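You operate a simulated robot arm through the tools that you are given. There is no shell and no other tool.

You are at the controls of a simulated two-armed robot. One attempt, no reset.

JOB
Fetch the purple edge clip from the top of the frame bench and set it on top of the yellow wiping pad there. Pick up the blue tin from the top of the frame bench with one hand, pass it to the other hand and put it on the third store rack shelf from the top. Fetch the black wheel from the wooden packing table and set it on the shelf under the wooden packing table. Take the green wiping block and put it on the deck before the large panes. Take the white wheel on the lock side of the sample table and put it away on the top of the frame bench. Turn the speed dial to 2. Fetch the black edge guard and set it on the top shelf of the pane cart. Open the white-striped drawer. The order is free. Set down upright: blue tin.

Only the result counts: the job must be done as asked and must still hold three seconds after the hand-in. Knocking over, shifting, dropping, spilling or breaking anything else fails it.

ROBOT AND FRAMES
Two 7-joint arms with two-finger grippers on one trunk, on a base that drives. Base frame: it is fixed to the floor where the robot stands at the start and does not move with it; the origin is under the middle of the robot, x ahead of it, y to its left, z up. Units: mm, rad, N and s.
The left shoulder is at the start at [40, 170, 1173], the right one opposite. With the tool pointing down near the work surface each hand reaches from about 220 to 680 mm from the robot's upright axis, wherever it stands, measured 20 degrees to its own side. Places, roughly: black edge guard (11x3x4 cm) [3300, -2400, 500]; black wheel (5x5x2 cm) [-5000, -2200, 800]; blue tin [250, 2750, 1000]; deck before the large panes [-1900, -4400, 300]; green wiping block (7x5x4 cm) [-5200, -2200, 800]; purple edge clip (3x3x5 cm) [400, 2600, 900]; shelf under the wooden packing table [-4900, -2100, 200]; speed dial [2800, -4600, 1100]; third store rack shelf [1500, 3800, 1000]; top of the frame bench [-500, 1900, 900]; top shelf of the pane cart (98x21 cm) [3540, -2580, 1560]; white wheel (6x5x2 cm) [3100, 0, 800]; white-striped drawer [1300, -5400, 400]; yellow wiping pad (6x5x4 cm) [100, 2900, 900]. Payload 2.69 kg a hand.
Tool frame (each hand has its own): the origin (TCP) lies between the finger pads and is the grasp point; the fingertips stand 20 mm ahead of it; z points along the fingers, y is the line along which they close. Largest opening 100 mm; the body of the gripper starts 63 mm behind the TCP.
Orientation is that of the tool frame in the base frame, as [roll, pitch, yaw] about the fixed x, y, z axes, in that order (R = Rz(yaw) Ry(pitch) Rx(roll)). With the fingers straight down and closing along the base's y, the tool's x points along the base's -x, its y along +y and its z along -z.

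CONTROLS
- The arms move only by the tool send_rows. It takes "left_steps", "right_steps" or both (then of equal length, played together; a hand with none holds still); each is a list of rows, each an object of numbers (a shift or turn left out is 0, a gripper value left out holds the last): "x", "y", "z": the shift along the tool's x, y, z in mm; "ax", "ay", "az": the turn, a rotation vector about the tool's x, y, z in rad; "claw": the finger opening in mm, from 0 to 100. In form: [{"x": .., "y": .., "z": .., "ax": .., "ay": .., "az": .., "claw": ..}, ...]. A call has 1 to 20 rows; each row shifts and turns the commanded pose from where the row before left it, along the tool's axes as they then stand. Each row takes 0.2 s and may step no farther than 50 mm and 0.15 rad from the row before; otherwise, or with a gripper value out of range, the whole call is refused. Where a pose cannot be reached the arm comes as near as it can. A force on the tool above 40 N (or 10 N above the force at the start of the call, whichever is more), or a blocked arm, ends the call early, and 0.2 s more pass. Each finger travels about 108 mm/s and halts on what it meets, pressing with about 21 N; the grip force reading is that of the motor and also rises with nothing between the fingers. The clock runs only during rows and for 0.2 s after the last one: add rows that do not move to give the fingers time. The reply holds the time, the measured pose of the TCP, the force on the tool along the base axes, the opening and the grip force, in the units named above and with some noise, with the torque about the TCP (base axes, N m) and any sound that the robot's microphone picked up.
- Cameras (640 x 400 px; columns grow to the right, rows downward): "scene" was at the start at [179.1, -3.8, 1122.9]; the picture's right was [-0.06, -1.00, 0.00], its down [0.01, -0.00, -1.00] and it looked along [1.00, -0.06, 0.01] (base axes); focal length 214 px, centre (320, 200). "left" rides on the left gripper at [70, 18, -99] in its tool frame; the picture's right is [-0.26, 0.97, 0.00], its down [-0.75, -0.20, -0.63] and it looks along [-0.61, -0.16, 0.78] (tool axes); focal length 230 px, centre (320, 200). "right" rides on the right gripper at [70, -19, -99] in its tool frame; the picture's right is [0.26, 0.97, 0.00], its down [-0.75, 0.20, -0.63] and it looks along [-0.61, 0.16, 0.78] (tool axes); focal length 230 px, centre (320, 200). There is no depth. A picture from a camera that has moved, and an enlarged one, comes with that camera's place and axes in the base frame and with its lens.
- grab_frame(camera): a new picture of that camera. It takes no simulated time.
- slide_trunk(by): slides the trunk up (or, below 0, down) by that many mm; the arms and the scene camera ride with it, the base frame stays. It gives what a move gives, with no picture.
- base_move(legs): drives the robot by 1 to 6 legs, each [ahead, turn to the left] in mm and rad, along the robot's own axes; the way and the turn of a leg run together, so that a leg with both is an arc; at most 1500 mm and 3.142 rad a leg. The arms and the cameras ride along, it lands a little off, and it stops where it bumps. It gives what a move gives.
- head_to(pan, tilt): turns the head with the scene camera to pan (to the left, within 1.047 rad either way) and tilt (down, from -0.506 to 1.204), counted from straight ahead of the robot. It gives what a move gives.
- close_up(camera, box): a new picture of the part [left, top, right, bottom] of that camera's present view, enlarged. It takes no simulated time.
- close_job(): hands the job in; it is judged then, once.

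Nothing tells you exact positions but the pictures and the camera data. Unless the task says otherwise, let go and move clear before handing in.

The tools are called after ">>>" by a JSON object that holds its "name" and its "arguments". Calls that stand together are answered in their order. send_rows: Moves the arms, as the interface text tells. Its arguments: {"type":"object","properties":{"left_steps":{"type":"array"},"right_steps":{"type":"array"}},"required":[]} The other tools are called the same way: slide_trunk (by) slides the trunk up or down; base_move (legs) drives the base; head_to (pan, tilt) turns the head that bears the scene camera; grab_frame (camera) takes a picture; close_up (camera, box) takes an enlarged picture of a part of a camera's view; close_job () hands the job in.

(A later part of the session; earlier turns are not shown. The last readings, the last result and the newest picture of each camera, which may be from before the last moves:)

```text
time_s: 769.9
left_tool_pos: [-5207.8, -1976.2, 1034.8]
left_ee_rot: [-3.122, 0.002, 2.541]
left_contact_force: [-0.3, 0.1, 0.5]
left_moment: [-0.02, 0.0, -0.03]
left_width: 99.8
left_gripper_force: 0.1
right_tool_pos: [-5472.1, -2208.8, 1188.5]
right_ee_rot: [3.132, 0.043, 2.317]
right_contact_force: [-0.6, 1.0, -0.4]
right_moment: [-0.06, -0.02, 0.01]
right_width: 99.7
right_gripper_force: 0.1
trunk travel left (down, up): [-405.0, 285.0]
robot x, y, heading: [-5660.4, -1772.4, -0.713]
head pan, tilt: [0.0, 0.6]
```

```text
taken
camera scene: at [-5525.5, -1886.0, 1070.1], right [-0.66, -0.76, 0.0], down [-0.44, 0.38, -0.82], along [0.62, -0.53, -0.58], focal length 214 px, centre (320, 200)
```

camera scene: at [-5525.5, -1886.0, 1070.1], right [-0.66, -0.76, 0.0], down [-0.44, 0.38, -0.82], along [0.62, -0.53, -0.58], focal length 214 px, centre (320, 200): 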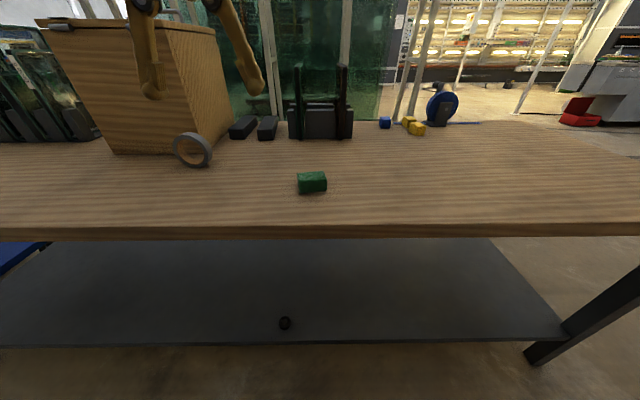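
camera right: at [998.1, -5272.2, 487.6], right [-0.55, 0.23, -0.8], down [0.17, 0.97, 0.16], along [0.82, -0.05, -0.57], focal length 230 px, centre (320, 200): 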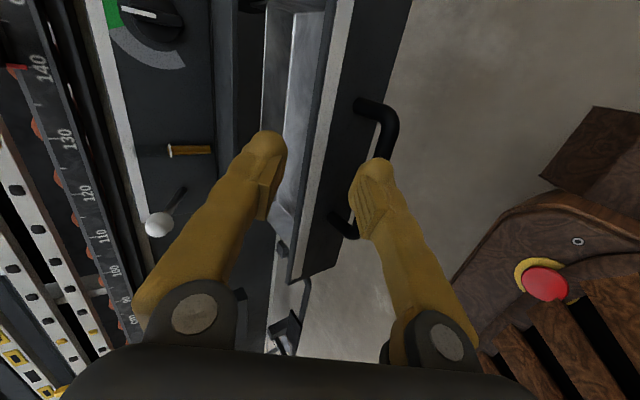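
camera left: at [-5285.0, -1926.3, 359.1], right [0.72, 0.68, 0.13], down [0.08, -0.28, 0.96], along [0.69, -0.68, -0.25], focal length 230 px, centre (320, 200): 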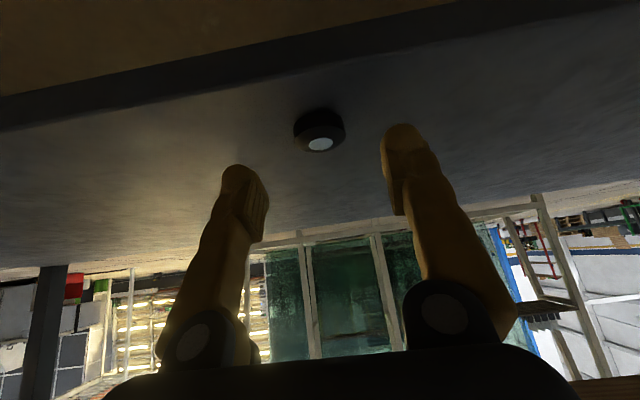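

Next the green block with the right hand. Turning slightly left and moving closer so it lies to the right.

>>> {"name": "base_move", "arguments": {"legs": [[0, 0.25], [125, 0]]}}

>>> {"name": "send_rows", "arguments": {"right_steps": [{}, {}, {}]}}

>>> {"name": "grab_frame", "arguments": {"camera": "scene"}}

```text
time_s: 770.7
left_tool_pos: [-5227.0, -1930.3, 1051.0]
left_ee_rot: [-3.114, 0.037, 2.59]
left_contact_force: [0.1, 0.6, 0.3]
left_moment: [-0.07, -0.05, 0.03]
left_width: 99.9
left_gripper_force: 0.2
right_tool_pos: [-5483.0, -2173.2, 1190.6]
right_ee_rot: [3.128, 0.045, 2.369]
right_contact_force: [-2.3, 1.2, 0.3]
right_moment: [-0.04, -0.08, -0.05]
right_width: 100.1
right_gripper_force: 0.0
trunk travel left (down, up): [-405.0, 285.0]
robot x, y, heading: [-5661.5, -1772.4, -0.669]
head pan, tilt: [0.0, 0.6]
stopped in leg 1: the robot was blocked; the commanded pose is now the measured one
```

```text
time_s: 771.5
left_tool_pos: [-5223.0, -1934.8, 1047.6]
left_ee_rot: [-3.118, 0.032, 2.591]
left_contact_force: [0.8, 0.1, -0.2]
left_moment: [0.01, 0.03, -0.03]
left_width: 100.0
left_gripper_force: 0.1
right_tool_pos: [-5478.9, -2177.7, 1189.2]
right_ee_rot: [3.128, 0.044, 2.369]
right_contact_force: [0.2, 0.0, 0.2]
right_moment: [-0.01, -0.01, 0.02]
right_width: 99.9
right_gripper_force: 0.2
trunk travel left (down, up): [-405.0, 285.0]
robot x, y, heading: [-5659.7, -1771.5, -0.67]
head pan, tilt: [0.0, 0.6]
```

```text
taken
camera scene: at [-5519.5, -1880.2, 1069.9], right [-0.62, -0.78, 0.0], down [-0.46, 0.36, -0.81], along [0.64, -0.51, -0.58], focal length 214 px, centre (320, 200)
```

scene: 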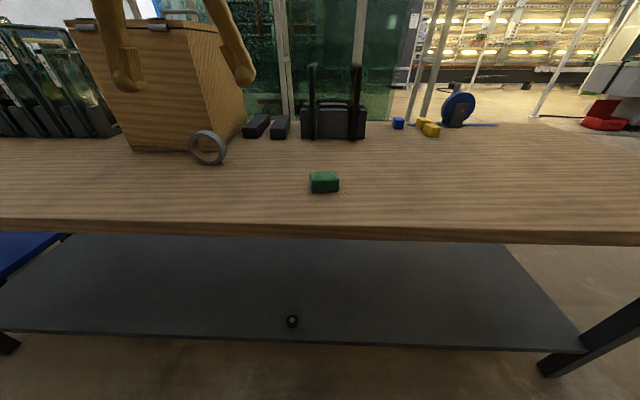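

>>> {"name": "send_rows", "arguments": {"right_steps": [{"x": -15, "z": 15}, {"x": -20, "z": 20, "ay": 0.02}, {"x": -20, "z": 20, "ay": 0.02}, {"x": -20, "z": 20}, {"x": -10, "z": 20}, {}, {}], "left_steps": [{"x": -10, "z": -8}, {"x": -15, "z": -8, "ay": 0.015}, {"x": -15, "z": -8, "ay": 0.015}, {"x": -10, "z": -8}, {}, {}, {}]}}

>>> {"name": "base_move", "arguments": {"legs": [[0, 0.2]]}}

```text
time_s: 773.1
left_tool_pos: [-5184.2, -1958.7, 1082.4]
left_ee_rot: [-3.118, 0.002, 2.589]
left_contact_force: [0.1, 0.0, -0.4]
left_moment: [0.02, -0.01, -0.01]
left_width: 100.0
left_gripper_force: 0.1
right_tool_pos: [-5415.2, -2239.8, 1107.1]
right_ee_rot: [3.124, 0.029, 2.368]
right_contact_force: [-0.2, -0.3, -1.2]
right_moment: [0.0, -0.01, 0.01]
right_width: 100.1
right_gripper_force: 0.0
trunk travel left (down, up): [-405.0, 285.0]
robot x, y, heading: [-5659.6, -1772.7, -0.669]
head pan, tilt: [0.0, 0.6]
```

```text
time_s: 774.3
left_tool_pos: [-5155.0, -1859.4, 1083.8]
left_ee_rot: [-3.117, 0.002, 2.792]
left_contact_force: [-0.1, -0.3, -0.2]
left_moment: [-0.06, -0.04, -0.02]
left_width: 100.0
left_gripper_force: 0.1
right_tool_pos: [-5326.6, -2180.5, 1109.2]
right_ee_rot: [3.126, 0.029, 2.569]
right_contact_force: [-0.3, -0.1, 0.3]
right_moment: [0.02, 0.02, -0.01]
right_width: 100.0
right_gripper_force: 0.1
trunk travel left (down, up): [-405.0, 285.0]
robot x, y, heading: [-5661.1, -1771.1, -0.468]
head pan, tilt: [0.0, 0.6]
```

>>> {"name": "base_move", "arguments": {"legs": [[120, 0]]}}

>>> {"name": "send_rows", "arguments": {"right_steps": [{}, {}, {}]}}

>>> {"name": "grab_frame", "arguments": {"camera": "scene"}}

>>> {"name": "grab_frame", "arguments": {"camera": "right"}}

```text
time_s: 775.5
left_tool_pos: [-5083.9, -1894.2, 1100.8]
left_ee_rot: [-3.113, 0.041, 2.794]
left_contact_force: [-1.1, -0.2, 0.3]
left_moment: [0.02, 0.02, -0.01]
left_width: 99.8
left_gripper_force: 0.0
right_tool_pos: [-5254.5, -2216.7, 1125.3]
right_ee_rot: [3.121, 0.066, 2.575]
right_contact_force: [-1.0, 0.1, 0.6]
right_moment: [-0.07, -0.04, 0.0]
right_width: 100.0
right_gripper_force: 0.1
trunk travel left (down, up): [-405.0, 285.0]
robot x, y, heading: [-5550.2, -1827.1, -0.462]
head pan, tilt: [0.0, 0.6]
```

```text
time_s: 776.3
left_tool_pos: [-5069.1, -1903.0, 1094.6]
left_ee_rot: [-3.114, 0.026, 2.794]
left_contact_force: [0.5, 0.1, 0.4]
left_moment: [0.01, 0.02, 0.0]
left_width: 100.1
left_gripper_force: 0.1
right_tool_pos: [-5237.9, -2224.9, 1117.6]
right_ee_rot: [3.124, 0.053, 2.571]
right_contact_force: [-0.2, -1.0, 0.0]
right_moment: [0.02, 0.04, -0.02]
right_width: 100.0
right_gripper_force: 0.1
trunk travel left (down, up): [-405.0, 285.0]
robot x, y, heading: [-5557.5, -1827.3, -0.467]
head pan, tilt: [0.0, 0.6]
```

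```text
taken
camera scene: at [-5414.4, -1893.8, 1073.7], right [-0.45, -0.89, 0.0], down [-0.5, 0.25, -0.83], along [0.74, -0.37, -0.56], focal length 214 px, centre (320, 200)
```

scene: 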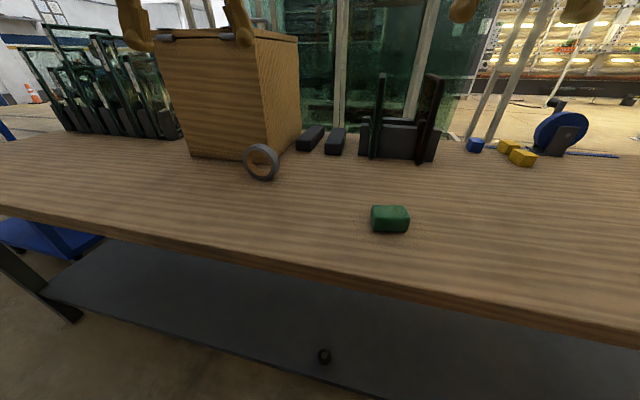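

```text
taken
camera right: at [-5313.9, -2202.1, 1212.8], right [0.3, 0.95, 0.0], down [0.71, -0.23, 0.67], along [0.64, -0.2, -0.74], focal length 230 px, centre (320, 200)
```

right: 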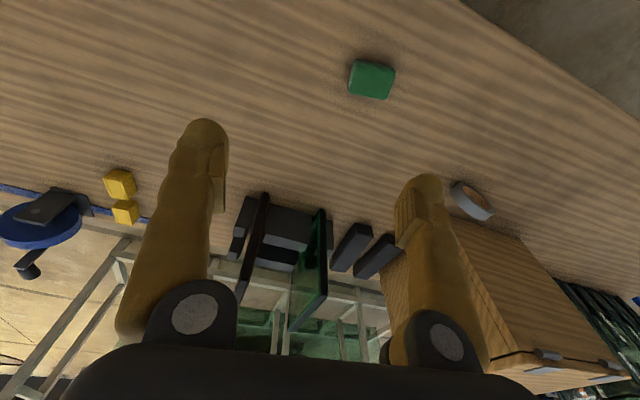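

The green block is close to the right hand. Moving above it and descending partway.

>>> {"name": "send_rows", "arguments": {"right_steps": [{"y": 14, "z": 15, "ay": 0.013}, {"x": -1, "y": 18, "z": 30, "ay": 0.013}, {"x": -1, "y": 18, "z": 35, "ay": 0.013}, {"x": -1, "y": 18, "z": 35, "ay": 0.013}, {"x": -1, "y": 16, "z": 35}, {"z": 20}, {}, {}]}}

>>> {"name": "grab_frame", "arguments": {"camera": "right"}}

```text
time_s: 778.1
left_tool_pos: [-5059.8, -1907.9, 1089.8]
left_ee_rot: [-3.115, 0.014, 2.793]
left_contact_force: [0.7, -0.3, -0.7]
left_moment: [0.0, 0.0, 0.01]
left_width: 99.9
left_gripper_force: 0.0
right_tool_pos: [-5177.8, -2159.7, 944.5]
right_ee_rot: [3.126, -0.009, 2.572]
right_contact_force: [0.1, 0.6, 0.1]
right_moment: [-0.01, -0.02, 0.01]
right_width: 100.2
right_gripper_force: 0.0
trunk travel left (down, up): [-405.0, 285.0]
robot x, y, heading: [-5552.7, -1827.3, -0.463]
head pan, tilt: [0.0, 0.6]
```

```text
taken
camera right: at [-5248.1, -2140.4, 1043.5], right [0.3, 0.95, 0.02], down [0.74, -0.25, 0.63], along [0.6, -0.18, -0.78], focal length 230 px, centre (320, 200)
```

right: 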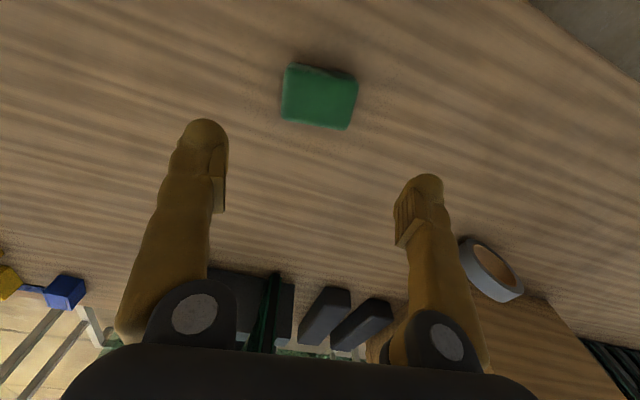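

>>> {"name": "send_rows", "arguments": {"right_steps": [{"x": 13.5, "y": -8, "az": -0.077}, {"z": 20}, {"z": 25}, {}, {}]}}

>>> {"name": "grab_frame", "arguments": {"camera": "right"}}

```text
time_s: 779.3
left_tool_pos: [-5059.6, -1908.3, 1089.2]
left_ee_rot: [-3.118, 0.014, 2.795]
left_contact_force: [-0.2, 0.1, -0.1]
left_moment: [0.02, -0.02, 0.01]
left_width: 100.2
left_gripper_force: 0.0
right_tool_pos: [-5193.8, -2157.9, 899.7]
right_ee_rot: [3.125, -0.008, 2.649]
right_contact_force: [0.4, -0.5, 0.1]
right_moment: [0.02, 0.01, -0.01]
right_width: 100.0
right_gripper_force: 0.0
trunk travel left (down, up): [-405.0, 285.0]
robot x, y, heading: [-5551.4, -1825.9, -0.463]
head pan, tilt: [0.0, 0.6]
```

```text
taken
camera right: at [-5265.1, -2143.6, 998.1], right [0.23, 0.97, 0.02], down [0.76, -0.19, 0.63], along [0.61, -0.13, -0.78], focal length 230 px, centre (320, 200)
```

right: 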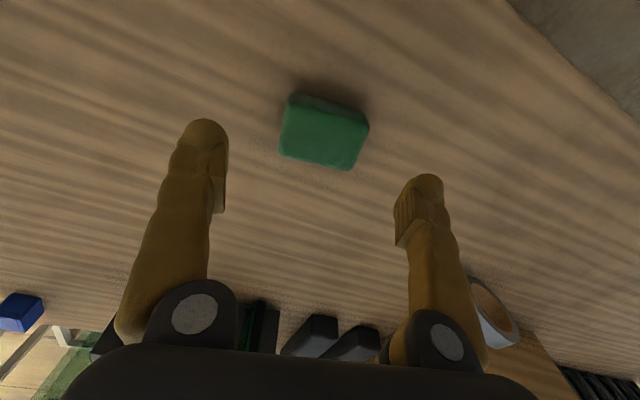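

>>> {"name": "send_rows", "arguments": {"right_steps": [{"x": -2, "z": 20}, {"z": 25}, {"z": 20}, {"z": 9}, {}, {"claw": 80}, {"claw": 60}, {"claw": 40}, {}, {}]}}

>>> {"name": "grab_frame", "arguments": {"camera": "right"}}

```text
time_s: 781.5
left_tool_pos: [-5058.3, -1907.4, 1088.7]
left_ee_rot: [-3.114, 0.017, 2.794]
left_contact_force: [-0.8, 0.6, 0.2]
left_moment: [0.02, 0.0, 0.0]
left_width: 100.1
left_gripper_force: 0.1
right_tool_pos: [-5189.1, -2159.1, 827.6]
right_ee_rot: [3.123, -0.008, 2.65]
right_contact_force: [0.3, 0.0, -0.4]
right_moment: [-0.02, 0.02, -0.02]
right_width: 64.0
right_gripper_force: 21.2
trunk travel left (down, up): [-405.0, 285.0]
robot x, y, heading: [-5551.9, -1825.9, -0.464]
head pan, tilt: [0.0, 0.6]
```

```text
taken
camera right: at [-5261.0, -2145.0, 925.9], right [0.23, 0.97, 0.02], down [0.76, -0.19, 0.63], along [0.61, -0.13, -0.78], focal length 230 px, centre (320, 200)
```

right: 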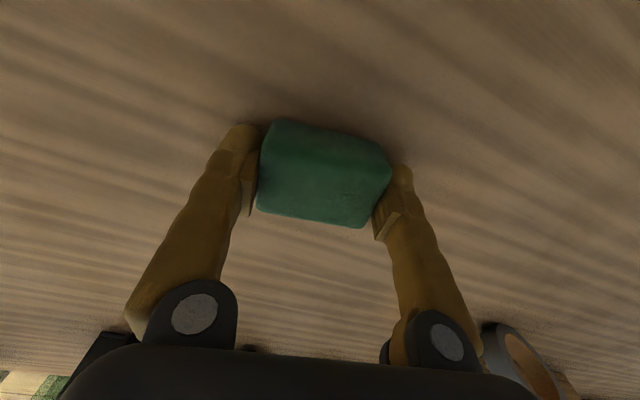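

Gripped at 64 mm. Lifting the green block.

>>> {"name": "send_rows", "arguments": {"right_steps": [{"z": -8}, {"z": -20}, {"z": -30}, {"z": -40}, {"z": -40}, {"z": -40}, {"z": -40}, {"z": -30}, {}]}}

>>> {"name": "grab_frame", "arguments": {"camera": "right"}}

>>> {"name": "grab_frame", "arguments": {"camera": "scene"}}

```text
time_s: 783.5
left_tool_pos: [-5059.1, -1906.3, 1088.6]
left_ee_rot: [-3.114, 0.016, 2.795]
left_contact_force: [1.1, -0.1, -0.8]
left_moment: [0.01, -0.01, 0.01]
left_width: 100.0
left_gripper_force: 0.0
right_tool_pos: [-5192.0, -2160.8, 1072.1]
right_ee_rot: [3.123, -0.009, 2.65]
right_contact_force: [-0.9, 0.2, -1.4]
right_moment: [-0.03, -0.02, 0.02]
right_width: 64.2
right_gripper_force: 21.0
trunk travel left (down, up): [-405.0, 285.0]
robot x, y, heading: [-5554.8, -1829.5, -0.463]
head pan, tilt: [0.0, 0.6]
```

```text
taken
camera right: at [-5262.3, -2147.6, 1170.9], right [0.23, 0.97, 0.02], down [0.76, -0.19, 0.63], along [0.61, -0.13, -0.78], focal length 230 px, centre (320, 200)
```

right: 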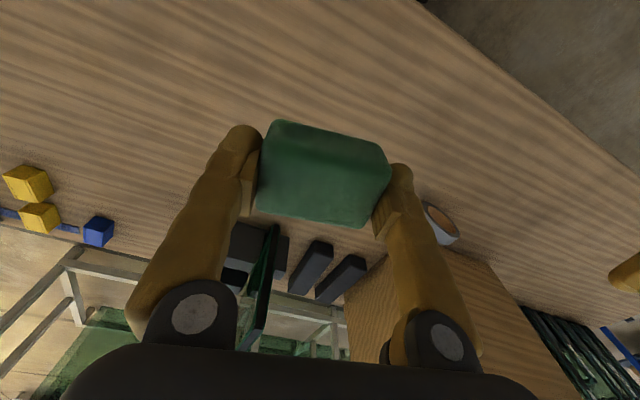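

```text
taken
camera scene: at [-5392.8, -1904.5, 1070.0], right [-0.45, -0.89, 0.0], down [-0.52, 0.26, -0.82], along [0.73, -0.36, -0.58], focal length 214 px, centre (320, 200)
```

scene: 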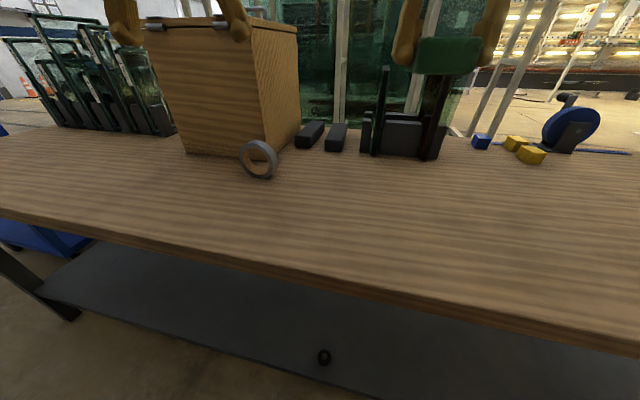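

The block is held. Now I'll leave the corridor northward and go round to the trolley's deck. First turn left along the corridor.

>>> {"name": "base_move", "arguments": {"legs": [[0, 1.33]]}}

>>> {"name": "head_to", "arguments": {"pan": 0, "tilt": 0.2}}

>>> {"name": "grab_frame", "arguments": {"camera": "scene"}}

```text
time_s: 787.3
left_tool_pos: [-5358.1, -1367.3, 1088.9]
left_ee_rot: [-3.116, 0.016, -2.156]
left_contact_force: [0.0, 0.2, 1.1]
left_moment: [0.02, -0.03, -0.03]
left_width: 100.4
left_gripper_force: 0.0
right_tool_pos: [-5142.0, -1555.8, 1072.1]
right_ee_rot: [3.125, -0.007, -2.301]
right_contact_force: [0.6, -0.3, -0.1]
right_moment: [0.02, -0.01, 0.03]
right_width: 64.2
right_gripper_force: 21.1
trunk travel left (down, up): [-405.0, 285.0]
robot x, y, heading: [-5543.5, -1830.0, 0.864]
head pan, tilt: [0.0, 0.6]
```

```text
time_s: 788.1
left_tool_pos: [-5367.2, -1379.1, 1095.0]
left_ee_rot: [-3.113, 0.03, -2.158]
left_contact_force: [-0.1, -0.2, 0.0]
left_moment: [0.01, 0.01, -0.01]
left_width: 99.8
left_gripper_force: 0.0
right_tool_pos: [-5150.9, -1567.6, 1077.7]
right_ee_rot: [3.125, 0.008, -2.302]
right_contact_force: [0.1, -1.0, -1.0]
right_moment: [0.0, 0.0, -0.03]
right_width: 63.9
right_gripper_force: 21.2
trunk travel left (down, up): [-405.0, 285.0]
robot x, y, heading: [-5547.1, -1831.1, 0.863]
head pan, tilt: [0.0, 0.201]
```

```text
taken
camera scene: at [-5425.6, -1691.0, 1106.4], right [0.76, -0.65, 0.0], down [-0.14, -0.17, -0.98], along [0.63, 0.74, -0.22], focal length 214 px, centre (320, 200)
```

scene: 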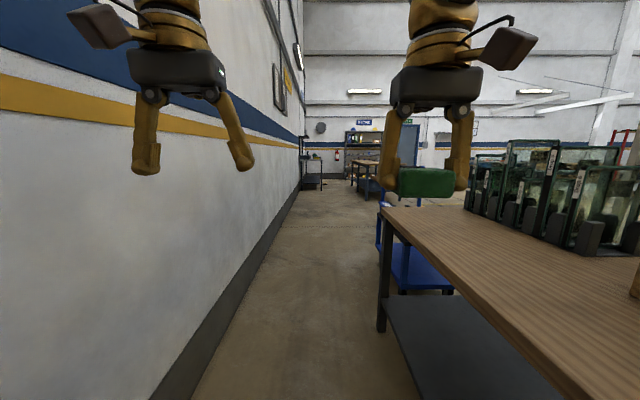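

Corridor is clear ahead. Driving out and around.

>>> {"name": "base_move", "arguments": {"legs": [[1450, 0], [0, -0.13], [1230, 0]]}}

>>> {"name": "grab_frame", "arguments": {"camera": "scene"}}

```text
time_s: 801.9
left_tool_pos: [-3448.7, 557.0, 1096.6]
left_ee_rot: [-3.114, 0.032, -2.29]
left_contact_force: [0.8, -1.1, 0.4]
left_moment: [-0.01, 0.01, -0.02]
left_width: 100.0
left_gripper_force: 0.0
right_tool_pos: [-3258.7, 342.0, 1079.1]
right_ee_rot: [3.125, 0.006, -2.433]
right_contact_force: [-0.1, 0.0, -0.4]
right_moment: [-0.02, 0.01, -0.02]
right_width: 63.8
right_gripper_force: 20.9
trunk travel left (down, up): [-405.0, 285.0]
robot x, y, heading: [-3683.7, 131.0, 0.734]
head pan, tilt: [0.0, 0.201]
```

```text
taken
camera scene: at [-3547.3, 256.5, 1106.7], right [0.67, -0.74, 0.0], down [-0.16, -0.15, -0.98], along [0.72, 0.66, -0.22], focal length 214 px, centre (320, 200)
```

scene: 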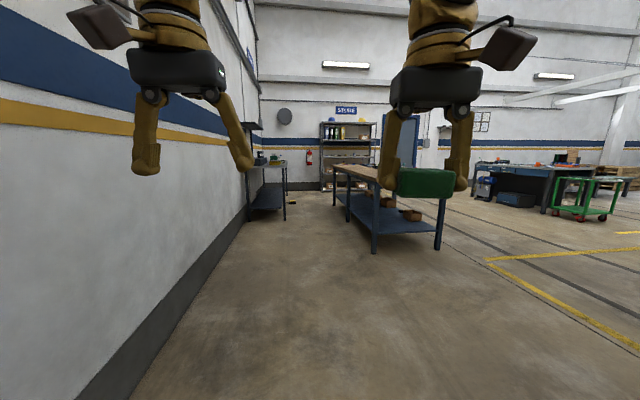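

>>> {"name": "base_move", "arguments": {"legs": [[0, -1.374], [863, 0], [863, 0], [0, -0.145], [990, 0], [990, 0]]}}

>>> {"name": "grab_frame", "arguments": {"camera": "scene"}}

```text
time_s: 824.2
left_tool_pos: [-453.0, -2447.2, 1103.4]
left_ee_rot: [-3.111, 0.045, 2.489]
left_contact_force: [0.8, -0.3, -0.7]
left_moment: [0.02, 0.02, 0.0]
left_width: 99.9
left_gripper_force: 0.0
right_tool_pos: [-655.6, -2650.1, 1085.5]
right_ee_rot: [3.125, 0.024, 2.344]
right_contact_force: [0.3, 0.2, -1.1]
right_moment: [0.01, 0.01, 0.01]
right_width: 64.0
right_gripper_force: 21.0
trunk travel left (down, up): [-405.0, 285.0]
robot x, y, heading: [-883.6, -2254.0, -0.765]
head pan, tilt: [0.0, 0.201]
```

```text
taken
camera scene: at [-749.9, -2377.9, 1106.6], right [-0.7, -0.72, 0.0], down [-0.16, 0.15, -0.98], along [0.7, -0.68, -0.22], focal length 214 px, centre (320, 200)
```

scene: 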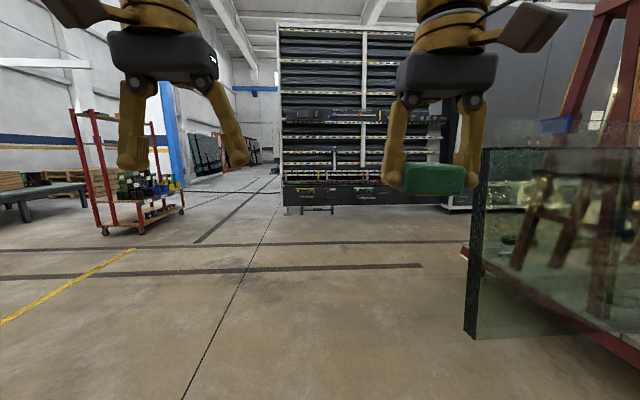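

I see the large panes leaning on the trolley's near side. Turning right to look into the aisle in front of them.

>>> {"name": "base_move", "arguments": {"legs": [[0, -1.45]]}}

>>> {"name": "grab_frame", "arguments": {"camera": "scene"}}

```text
time_s: 828.1
left_tool_pos: [-994.7, -2691.9, 1110.1]
left_ee_rot: [-3.108, 0.063, 1.083]
left_contact_force: [-1.0, 0.3, 0.0]
left_moment: [-0.01, 0.03, -0.02]
left_width: 99.9
left_gripper_force: 0.1
right_tool_pos: [-1227.5, -2527.5, 1092.1]
right_ee_rot: [3.122, 0.041, 0.941]
right_contact_force: [-0.3, 0.1, -0.2]
right_moment: [-0.03, 0.04, -0.04]
right_width: 63.8
right_gripper_force: 21.0
trunk travel left (down, up): [-405.0, 285.0]
robot x, y, heading: [-877.1, -2260.7, -2.173]
head pan, tilt: [0.0, 0.201]
```

```text
taken
camera scene: at [-978.2, -2406.2, 1106.8], right [-0.82, 0.57, 0.0], down [0.12, 0.18, -0.98], along [-0.55, -0.8, -0.22], focal length 214 px, centre (320, 200)
```

scene: 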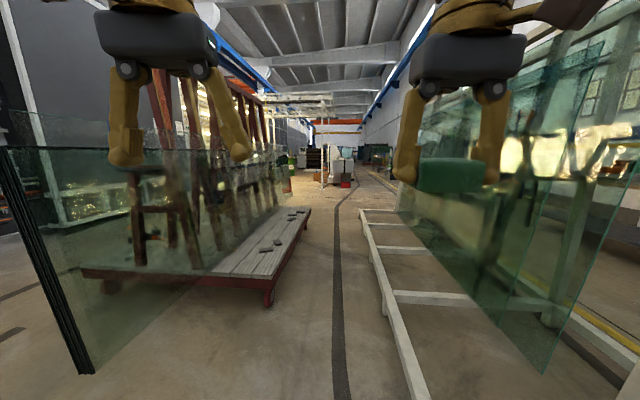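

Now I can see the wooden deck in front of the large panes on the left, and the white rack's rail on the right. I'll drive into the aisle alongside the deck.

>>> {"name": "base_move", "arguments": {"legs": [[0, -0.014], [850, 0]]}}

>>> {"name": "grab_frame", "arguments": {"camera": "scene"}}

```text
time_s: 833.1
left_tool_pos: [-1490.8, -3399.3, 1116.2]
left_ee_rot: [-3.11, 0.078, 1.082]
left_contact_force: [-0.3, 0.1, -0.4]
left_moment: [0.0, -0.03, -0.02]
left_width: 100.0
left_gripper_force: 0.0
right_tool_pos: [-1724.5, -3233.3, 1099.2]
right_ee_rot: [3.126, 0.057, 0.938]
right_contact_force: [0.3, -0.3, -0.2]
right_moment: [0.02, -0.01, -0.01]
right_width: 63.9
right_gripper_force: 21.5
trunk travel left (down, up): [-405.0, 285.0]
robot x, y, heading: [-1382.8, -2976.6, -2.175]
head pan, tilt: [0.0, 0.201]
```

```text
taken
camera scene: at [-1483.5, -3127.1, 1106.7], right [-0.82, 0.57, 0.0], down [0.12, 0.18, -0.98], along [-0.56, -0.8, -0.22], focal length 214 px, centre (320, 200)
```

scene: 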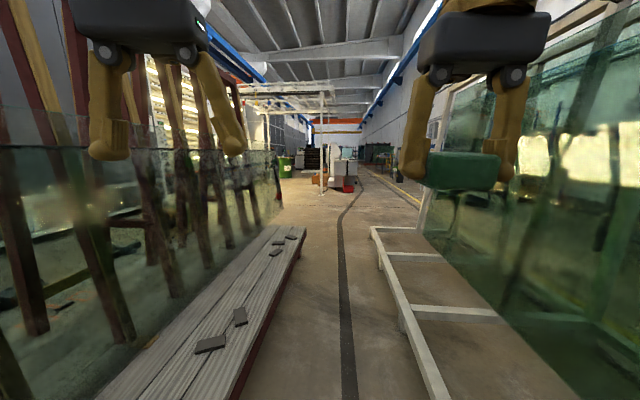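

The deck is clear between the dark chocks; the target spot is about (−1951, −4381). I'll drive along the aisle parallel to the deck.

>>> {"name": "base_move", "arguments": {"legs": [[0, -0.131], [660, 0], [655, 0]]}}

>>> {"name": "grab_frame", "arguments": {"camera": "scene"}}

```text
time_s: 840.5
left_tool_pos: [-2417.3, -4326.4, 1122.2]
left_ee_rot: [-3.109, 0.093, 0.938]
left_contact_force: [0.2, 0.1, 0.2]
left_moment: [-0.01, 0.02, -0.03]
left_width: 100.0
left_gripper_force: 0.2
right_tool_pos: [-2627.0, -4129.9, 1104.5]
right_ee_rot: [3.126, 0.071, 0.793]
right_contact_force: [0.2, -0.3, 0.0]
right_moment: [0.01, 0.01, 0.03]
right_width: 64.1
right_gripper_force: 21.1
trunk travel left (down, up): [-405.0, 285.0]
robot x, y, heading: [-2262.1, -3937.4, -2.326]
head pan, tilt: [0.0, 0.201]
```

```text
taken
camera scene: at [-2384.2, -4070.8, 1106.6], right [-0.73, 0.68, 0.0], down [0.15, 0.16, -0.98], along [-0.66, -0.71, -0.22], focal length 214 px, centre (320, 200)
```

scene: 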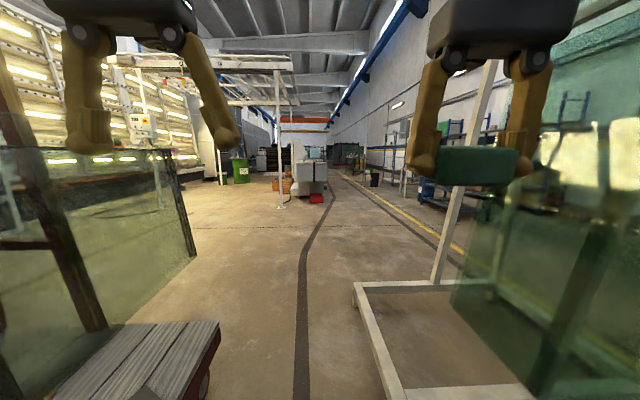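

In position beside the deck. Extending the arms a bit before turning to face the deck.

>>> {"name": "send_rows", "arguments": {"left_steps": [{"x": -10, "ay": 0.02}, {"x": -15, "ay": 0.025}, {"x": -15, "ay": 0.025}, {"x": -15, "ay": 0.02}, {"x": -10}, {}, {}], "right_steps": [{"x": -10, "ay": 0.02}, {"x": -15, "ay": 0.02}, {"x": -15, "ay": 0.02}, {"x": -15, "ay": 0.01}, {"x": -10}, {}, {}]}}

>>> {"name": "base_move", "arguments": {"legs": [[0, 1.59]]}}

>>> {"name": "grab_frame", "arguments": {"camera": "scene"}}

```text
time_s: 842.1
left_tool_pos: [-2443.4, -4367.0, 1132.0]
left_ee_rot: [-3.106, 0.021, 0.936]
left_contact_force: [-0.5, -0.1, 0.0]
left_moment: [0.01, 0.0, -0.02]
left_width: 100.2
left_gripper_force: 0.0
right_tool_pos: [-2659.8, -4162.5, 1116.3]
right_ee_rot: [3.125, 0.019, 0.794]
right_contact_force: [0.6, -0.2, -0.4]
right_moment: [-0.02, 0.02, -0.03]
right_width: 63.8
right_gripper_force: 20.5
trunk travel left (down, up): [-405.0, 285.0]
robot x, y, heading: [-2260.3, -3939.6, -2.32]
head pan, tilt: [0.0, 0.201]
```

```text
time_s: 844.5
left_tool_pos: [-2129.9, -4358.1, 1145.6]
left_ee_rot: [-3.094, 0.054, 1.579]
left_contact_force: [0.7, 1.6, -0.1]
left_moment: [-0.02, 0.11, 0.0]
left_width: 100.1
left_gripper_force: 0.1
right_tool_pos: [-2426.2, -4322.8, 1131.1]
right_ee_rot: [3.132, 0.049, 1.44]
right_contact_force: [1.0, 0.7, 0.6]
right_moment: [-0.08, 0.03, 0.0]
right_width: 64.0
right_gripper_force: 20.7
trunk travel left (down, up): [-405.0, 285.0]
robot x, y, heading: [-2239.4, -3940.6, -1.781]
head pan, tilt: [0.0, 0.201]
stopped in leg 1: the robot was blocked; the commanded pose is now the measured one
```

```text
taken
camera scene: at [-2271.5, -4112.1, 1108.2], right [-0.98, 0.2, 0.0], down [0.04, 0.2, -0.98], along [-0.2, -0.96, -0.21], focal length 214 px, centre (320, 200)
```

scene: 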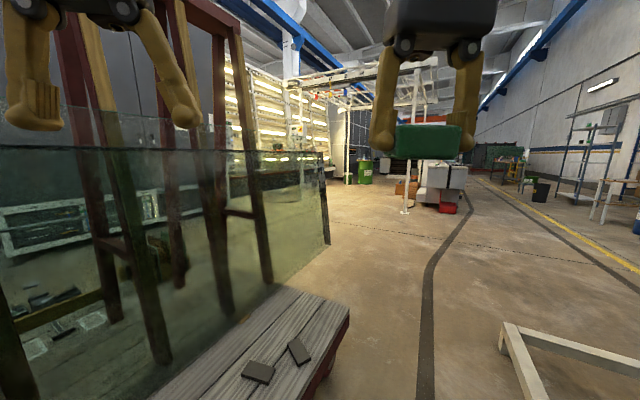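

The base touched limits while turning (rear corner near the rack's rail). I'll shift forward toward the deck a little before finishing the turn; first re-extend the arms.

>>> {"name": "send_rows", "arguments": {"left_steps": [{"x": -10}, {"x": -15, "ay": 0.02}, {"x": -15, "ay": 0.02}, {"x": -15}, {"x": -10}, {}, {}], "right_steps": [{"x": -10}, {"x": -15, "ay": 0.02}, {"x": -15, "ay": 0.02}, {"x": -15}, {"x": -10}, {}, {}]}}

>>> {"name": "base_move", "arguments": {"legs": [[95, 0]]}}

```text
time_s: 846.1
left_tool_pos: [-2137.0, -4432.3, 1144.3]
left_ee_rot: [-3.102, 0.006, 1.577]
left_contact_force: [-0.2, -0.3, -0.3]
left_moment: [-0.02, -0.01, 0.0]
left_width: 100.0
left_gripper_force: 0.1
right_tool_pos: [-2440.2, -4399.6, 1126.7]
right_ee_rot: [3.128, 0.0, 1.441]
right_contact_force: [0.3, -0.3, -0.3]
right_moment: [0.01, 0.01, 0.02]
right_width: 63.9
right_gripper_force: 21.1
trunk travel left (down, up): [-405.0, 285.0]
robot x, y, heading: [-2242.4, -3941.7, -1.774]
head pan, tilt: [0.0, 0.201]
```

```text
time_s: 847.2
left_tool_pos: [-2154.6, -4526.4, 1144.5]
left_ee_rot: [-3.101, 0.003, 1.578]
left_contact_force: [-0.1, -0.1, -0.8]
left_moment: [0.03, 0.0, 0.01]
left_width: 100.0
left_gripper_force: 0.1
right_tool_pos: [-2458.7, -4492.6, 1126.2]
right_ee_rot: [3.13, -0.002, 1.442]
right_contact_force: [0.2, -1.0, 0.6]
right_moment: [0.04, -0.01, 0.01]
right_width: 64.0
right_gripper_force: 20.6
trunk travel left (down, up): [-405.0, 285.0]
robot x, y, heading: [-2259.5, -4035.6, -1.78]
head pan, tilt: [0.0, 0.201]
```

>>> {"name": "base_move", "arguments": {"legs": [[0, 0.5]]}}

>>> {"name": "grab_frame", "arguments": {"camera": "scene"}}

```text
time_s: 849.1
left_tool_pos: [-1940.4, -4399.1, 1151.9]
left_ee_rot: [-3.097, 0.022, 2.072]
left_contact_force: [-0.3, -0.3, -0.7]
left_moment: [0.03, 0.02, 0.0]
left_width: 100.2
left_gripper_force: 0.1
right_tool_pos: [-2223.2, -4514.9, 1134.8]
right_ee_rot: [3.133, 0.016, 1.934]
right_contact_force: [-0.4, 0.7, -1.0]
right_moment: [-0.01, -0.01, 0.0]
right_width: 63.9
right_gripper_force: 20.8
trunk travel left (down, up): [-405.0, 285.0]
robot x, y, heading: [-2264.0, -4036.9, -1.284]
head pan, tilt: [0.0, 0.201]
```

```text
taken
camera scene: at [-2209.9, -4209.9, 1106.7], right [-0.96, -0.29, 0.0], down [-0.06, 0.21, -0.98], along [0.28, -0.94, -0.22], focal length 214 px, centre (320, 200)
```

scene: 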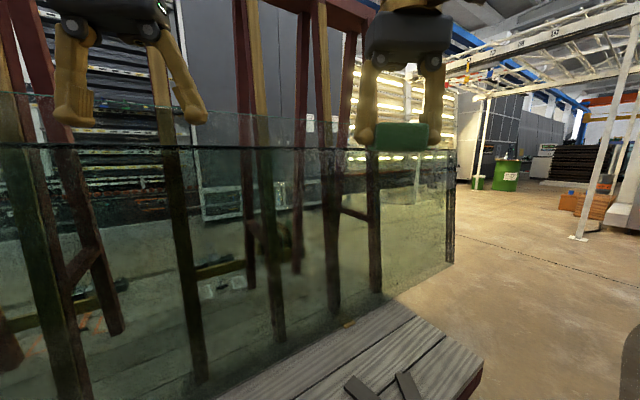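

>>> {"name": "base_move", "arguments": {"legs": [[0, 0.5]]}}

>>> {"name": "head_to", "arguments": {"pan": 0, "tilt": 0.7}}

>>> {"name": "grab_frame", "arguments": {"camera": "scene"}}

>>> {"name": "grab_frame", "arguments": {"camera": "right"}}

```text
time_s: 850.9
left_tool_pos: [-1818.8, -4190.3, 1159.4]
left_ee_rot: [-3.095, 0.038, 2.567]
left_contact_force: [0.3, 1.0, -0.1]
left_moment: [0.0, -0.05, -0.02]
left_width: 99.7
left_gripper_force: 0.0
right_tool_pos: [-2013.2, -4426.0, 1142.5]
right_ee_rot: [3.132, 0.032, 2.43]
right_contact_force: [0.1, -0.5, -0.4]
right_moment: [0.01, 0.01, -0.01]
right_width: 64.1
right_gripper_force: 21.1
trunk travel left (down, up): [-405.0, 285.0]
robot x, y, heading: [-2261.2, -4035.7, -0.785]
head pan, tilt: [0.0, 0.201]
```

```text
time_s: 851.8
left_tool_pos: [-1830.7, -4179.7, 1165.0]
left_ee_rot: [-3.091, 0.05, 2.566]
left_contact_force: [0.5, -1.2, -0.4]
left_moment: [0.03, 0.04, 0.0]
left_width: 99.9
left_gripper_force: 0.1
right_tool_pos: [-2024.8, -4414.7, 1148.1]
right_ee_rot: [3.135, 0.046, 2.429]
right_contact_force: [-0.4, 0.2, -0.4]
right_moment: [0.07, 0.02, 0.03]
right_width: 64.1
right_gripper_force: 21.2
trunk travel left (down, up): [-405.0, 285.0]
robot x, y, heading: [-2262.4, -4037.5, -0.789]
head pan, tilt: [0.0, 0.7]
```

```text
taken
camera scene: at [-2140.2, -4161.0, 1061.3], right [-0.71, -0.71, 0.0], down [-0.46, 0.47, -0.75], along [0.53, -0.53, -0.66], focal length 214 px, centre (320, 200)
```

scene: 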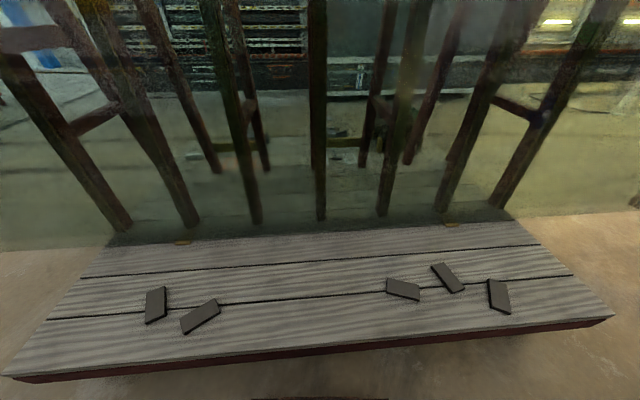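

```text
taken
camera right: at [-2094.4, -4382.2, 1243.4], right [0.44, 0.9, -0.01], down [0.67, -0.32, 0.67], along [0.6, -0.29, -0.75], focal length 230 px, centre (320, 200)
```

right: 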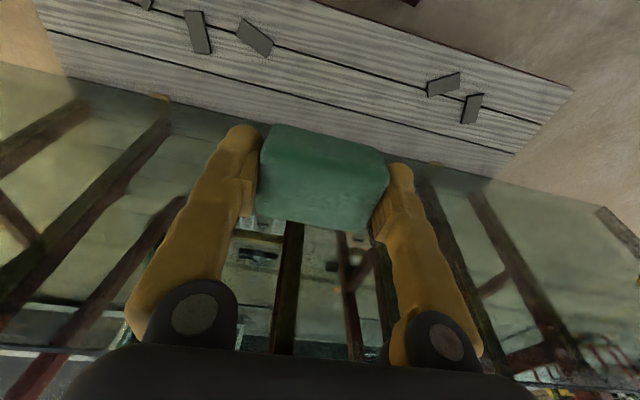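

The deck is in full view with a free middle stretch between the chocks. Lowering the trunk and triangulating.

>>> {"name": "slide_trunk", "arguments": {"by": -300}}

>>> {"name": "grab_frame", "arguments": {"camera": "scene"}}

>>> {"name": "grab_frame", "arguments": {"camera": "right"}}

```text
time_s: 854.8
left_tool_pos: [-1831.8, -4178.0, 865.5]
left_ee_rot: [-3.091, 0.052, 2.568]
left_contact_force: [-0.1, 0.5, 0.7]
left_moment: [-0.02, 0.02, 0.0]
left_width: 99.9
left_gripper_force: 0.1
right_tool_pos: [-2026.2, -4413.8, 848.8]
right_ee_rot: [3.133, 0.049, 2.429]
right_contact_force: [0.5, -0.3, -0.9]
right_moment: [0.04, -0.01, 0.01]
right_width: 63.8
right_gripper_force: 20.9
trunk travel left (down, up): [-105.0, 585.0]
robot x, y, heading: [-2262.3, -4037.9, -0.789]
head pan, tilt: [0.0, 0.7]
```

```text
taken
camera scene: at [-2145.1, -4156.2, 761.6], right [-0.71, -0.71, 0.0], down [-0.46, 0.47, -0.75], along [0.53, -0.53, -0.66], focal length 214 px, centre (320, 200)
```

scene: 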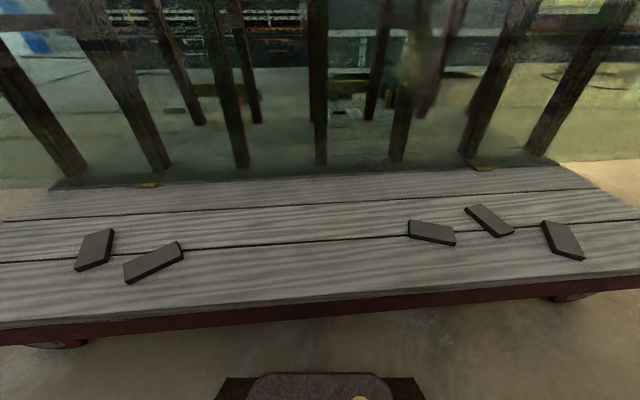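

```text
taken
camera right: at [-2096.0, -4380.5, 944.3], right [0.44, 0.9, -0.01], down [0.67, -0.32, 0.67], along [0.6, -0.29, -0.75], focal length 230 px, centre (320, 200)
```

right: 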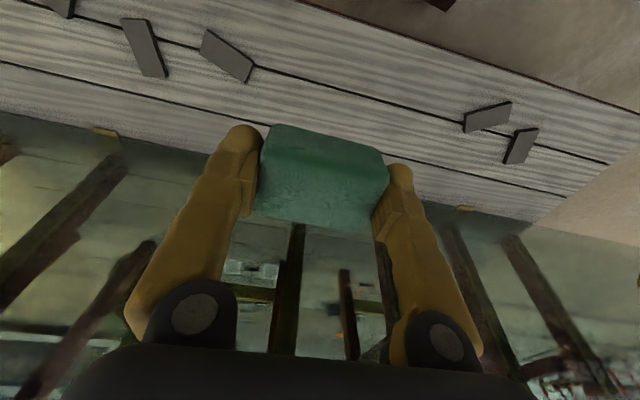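

Deck surface is somewhere around z 250–330; I'll approach by contact. Moving the block forward a bit and down partway.

>>> {"name": "send_rows", "arguments": {"right_steps": [{"x": -15, "z": 20, "ay": 0.012}, {"x": -20, "z": 35, "ay": 0.012}, {"x": -20, "z": 40, "ay": 0.012}, {"x": -10, "z": 45, "ay": 0.012}, {"z": 45}, {"z": 45}, {"z": 45}, {"z": 45}, {"z": 40}, {}, {}]}}

>>> {"name": "grab_frame", "arguments": {"camera": "scene"}}

>>> {"name": "grab_frame", "arguments": {"camera": "right"}}

```text
time_s: 857.2
left_tool_pos: [-1832.9, -4177.0, 865.8]
left_ee_rot: [-3.091, 0.051, 2.568]
left_contact_force: [-0.2, 0.4, 0.4]
left_moment: [-0.01, 0.01, 0.01]
left_width: 100.2
left_gripper_force: 0.1
right_tool_pos: [-1972.6, -4454.6, 489.9]
right_ee_rot: [3.135, 0.001, 2.432]
right_contact_force: [0.4, 0.6, 0.6]
right_moment: [0.04, 0.01, -0.02]
right_width: 64.2
right_gripper_force: 21.8
trunk travel left (down, up): [-105.0, 585.0]
robot x, y, heading: [-2264.2, -4038.8, -0.787]
head pan, tilt: [0.0, 0.7]
```

```text
taken
camera scene: at [-2145.0, -4156.2, 761.6], right [-0.71, -0.71, 0.0], down [-0.46, 0.47, -0.75], along [0.53, -0.53, -0.66], focal length 214 px, centre (320, 200)
```

scene: 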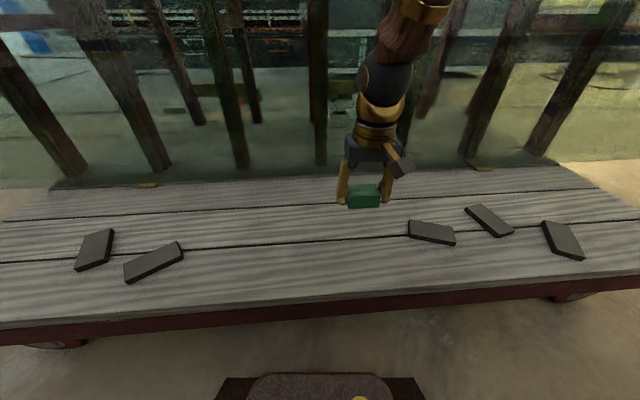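

```text
taken
camera right: at [-2038.3, -4424.4, 588.3], right [0.43, 0.9, 0.01], down [0.7, -0.34, 0.63], along [0.57, -0.27, -0.78], focal length 230 px, centre (320, 200)
```

right: 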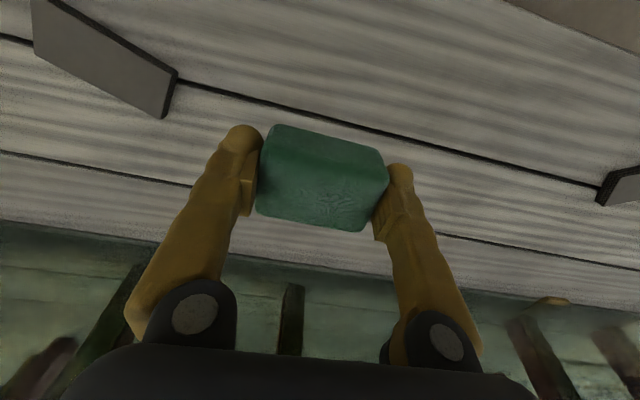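

>>> {"name": "send_rows", "arguments": {"right_steps": [{"z": 20}, {"z": 25}, {"z": 25}, {"z": 20}, {"z": 10}, {}, {}]}}

>>> {"name": "grab_frame", "arguments": {"camera": "scene"}}

>>> {"name": "grab_frame", "arguments": {"camera": "right"}}

```text
time_s: 858.8
left_tool_pos: [-1831.9, -4177.7, 866.1]
left_ee_rot: [-3.09, 0.053, 2.567]
left_contact_force: [0.7, 0.0, -0.2]
left_moment: [0.04, 0.0, -0.01]
left_width: 99.9
left_gripper_force: 0.0
right_tool_pos: [-1971.9, -4454.7, 389.4]
right_ee_rot: [3.136, 0.0, 2.431]
right_contact_force: [-0.1, -0.5, 0.0]
right_moment: [-0.01, 0.01, 0.02]
right_width: 64.1
right_gripper_force: 21.2
trunk travel left (down, up): [-105.0, 585.0]
robot x, y, heading: [-2263.3, -4038.4, -0.788]
head pan, tilt: [0.0, 0.7]
```

```text
taken
camera scene: at [-2145.0, -4156.2, 761.5], right [-0.71, -0.71, 0.0], down [-0.46, 0.47, -0.75], along [0.53, -0.53, -0.66], focal length 214 px, centre (320, 200)
```

scene: 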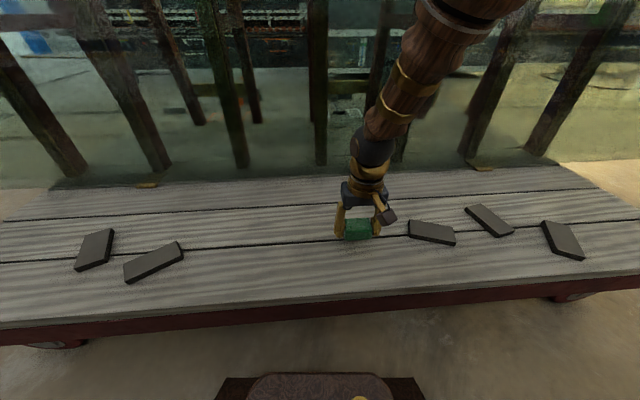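

```text
taken
camera right: at [-2038.5, -4424.0, 488.0], right [0.44, 0.9, 0.01], down [0.7, -0.34, 0.63], along [0.57, -0.27, -0.78], focal length 230 px, centre (320, 200)
```

right: 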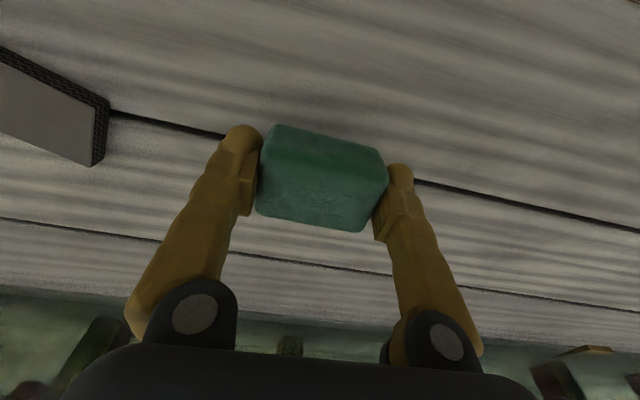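

>>> {"name": "send_rows", "arguments": {"right_steps": [{"z": 8}, {"z": 8}, {"z": 5}, {"z": 4}, {}, {}]}}

```text
time_s: 860.2
left_tool_pos: [-1832.3, -4177.5, 865.8]
left_ee_rot: [-3.09, 0.052, 2.568]
left_contact_force: [0.5, -0.1, -0.1]
left_moment: [-0.02, -0.03, 0.04]
left_width: 100.0
left_gripper_force: 0.1
right_tool_pos: [-1972.0, -4457.4, 364.9]
right_ee_rot: [3.134, -0.001, 2.429]
right_contact_force: [0.6, 0.2, -0.2]
right_moment: [0.0, -0.01, 0.01]
right_width: 64.1
right_gripper_force: 21.1
trunk travel left (down, up): [-105.0, 585.0]
robot x, y, heading: [-2264.3, -4038.8, -0.789]
head pan, tilt: [0.0, 0.7]
```

>>> {"name": "send_rows", "arguments": {"right_steps": [{"z": 4}, {"z": 4}, {"z": 3}, {"z": 3}, {}, {}]}}

>>> {"name": "grab_frame", "arguments": {"camera": "right"}}

```text
time_s: 861.6
left_tool_pos: [-1832.0, -4176.7, 865.6]
left_ee_rot: [-3.093, 0.05, 2.567]
left_contact_force: [-0.4, -0.7, 0.0]
left_moment: [0.0, -0.01, -0.02]
left_width: 99.9
left_gripper_force: 0.0
right_tool_pos: [-1971.8, -4456.5, 351.2]
right_ee_rot: [3.134, 0.0, 2.43]
right_contact_force: [0.2, -0.7, -0.5]
right_moment: [0.01, 0.01, 0.0]
right_width: 64.2
right_gripper_force: 20.8
trunk travel left (down, up): [-105.0, 585.0]
robot x, y, heading: [-2266.0, -4037.3, -0.789]
head pan, tilt: [0.0, 0.7]
```

```text
taken
camera right: at [-2037.3, -4425.4, 450.1], right [0.44, 0.9, 0.01], down [0.7, -0.34, 0.63], along [0.57, -0.27, -0.78], focal length 230 px, centre (320, 200)
```

right: 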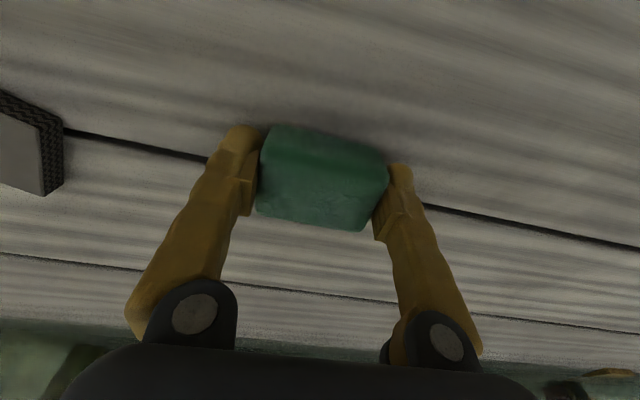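

>>> {"name": "send_rows", "arguments": {"right_steps": [{"z": 4}, {"z": 3}, {"z": 2}, {"z": 2}, {}, {}]}}

```text
time_s: 863.0
left_tool_pos: [-1832.8, -4175.9, 866.5]
left_ee_rot: [-3.09, 0.057, 2.566]
left_contact_force: [-0.4, 0.3, 0.2]
left_moment: [0.0, -0.03, 0.03]
left_width: 100.1
left_gripper_force: 0.1
right_tool_pos: [-1969.5, -4457.9, 342.4]
right_ee_rot: [3.135, 0.008, 2.433]
right_contact_force: [1.5, 2.3, 34.1]
right_moment: [0.09, -0.05, -0.05]
right_width: 64.5
right_gripper_force: 20.6
trunk travel left (down, up): [-105.0, 585.0]
robot x, y, heading: [-2263.5, -4036.6, -0.787]
head pan, tilt: [0.0, 0.7]
```

Firm, even contact. Easing off and releasing the block on the deck.

>>> {"name": "send_rows", "arguments": {"right_steps": [{"z": -2}, {"claw": 70}, {"claw": 78}, {"claw": 90}, {}, {"z": -10}, {"z": -25}, {"z": -35}, {"z": -40}, {"z": -40}, {}]}}

>>> {"name": "grab_frame", "arguments": {"camera": "right"}}

>>> {"name": "grab_frame", "arguments": {"camera": "scene"}}

```text
time_s: 865.4
left_tool_pos: [-1831.8, -4176.7, 865.6]
left_ee_rot: [-3.09, 0.052, 2.566]
left_contact_force: [0.3, 0.3, -0.3]
left_moment: [-0.02, 0.0, 0.0]
left_width: 99.8
left_gripper_force: 0.0
right_tool_pos: [-1972.8, -4456.0, 494.4]
right_ee_rot: [3.134, 0.0, 2.431]
right_contact_force: [0.6, 0.1, -0.3]
right_moment: [0.02, 0.0, 0.0]
right_width: 90.0
right_gripper_force: 0.0
trunk travel left (down, up): [-105.0, 585.0]
robot x, y, heading: [-2267.7, -4037.5, -0.78]
head pan, tilt: [0.0, 0.7]
```

```text
taken
camera right: at [-2038.5, -4425.7, 594.0], right [0.43, 0.9, 0.01], down [0.7, -0.34, 0.63], along [0.57, -0.27, -0.78], focal length 230 px, centre (320, 200)
```

right: 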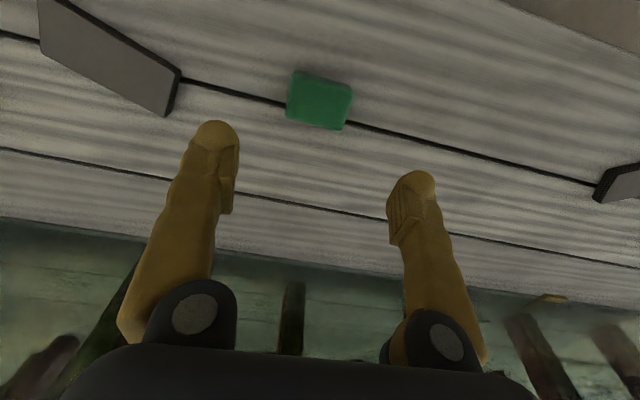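

```text
taken
camera scene: at [-2145.0, -4156.1, 761.5], right [-0.71, -0.71, 0.0], down [-0.46, 0.47, -0.75], along [0.53, -0.53, -0.66], focal length 214 px, centre (320, 200)
```

scene: 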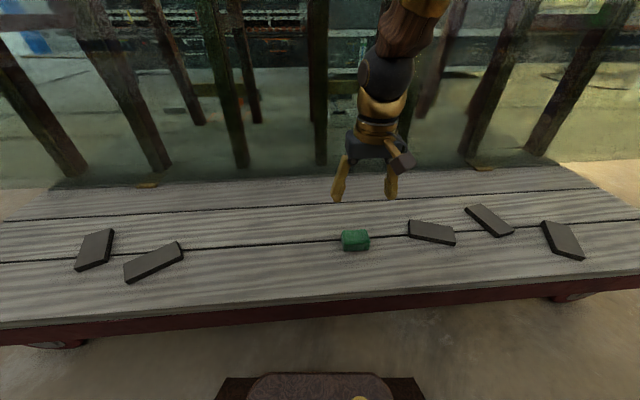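

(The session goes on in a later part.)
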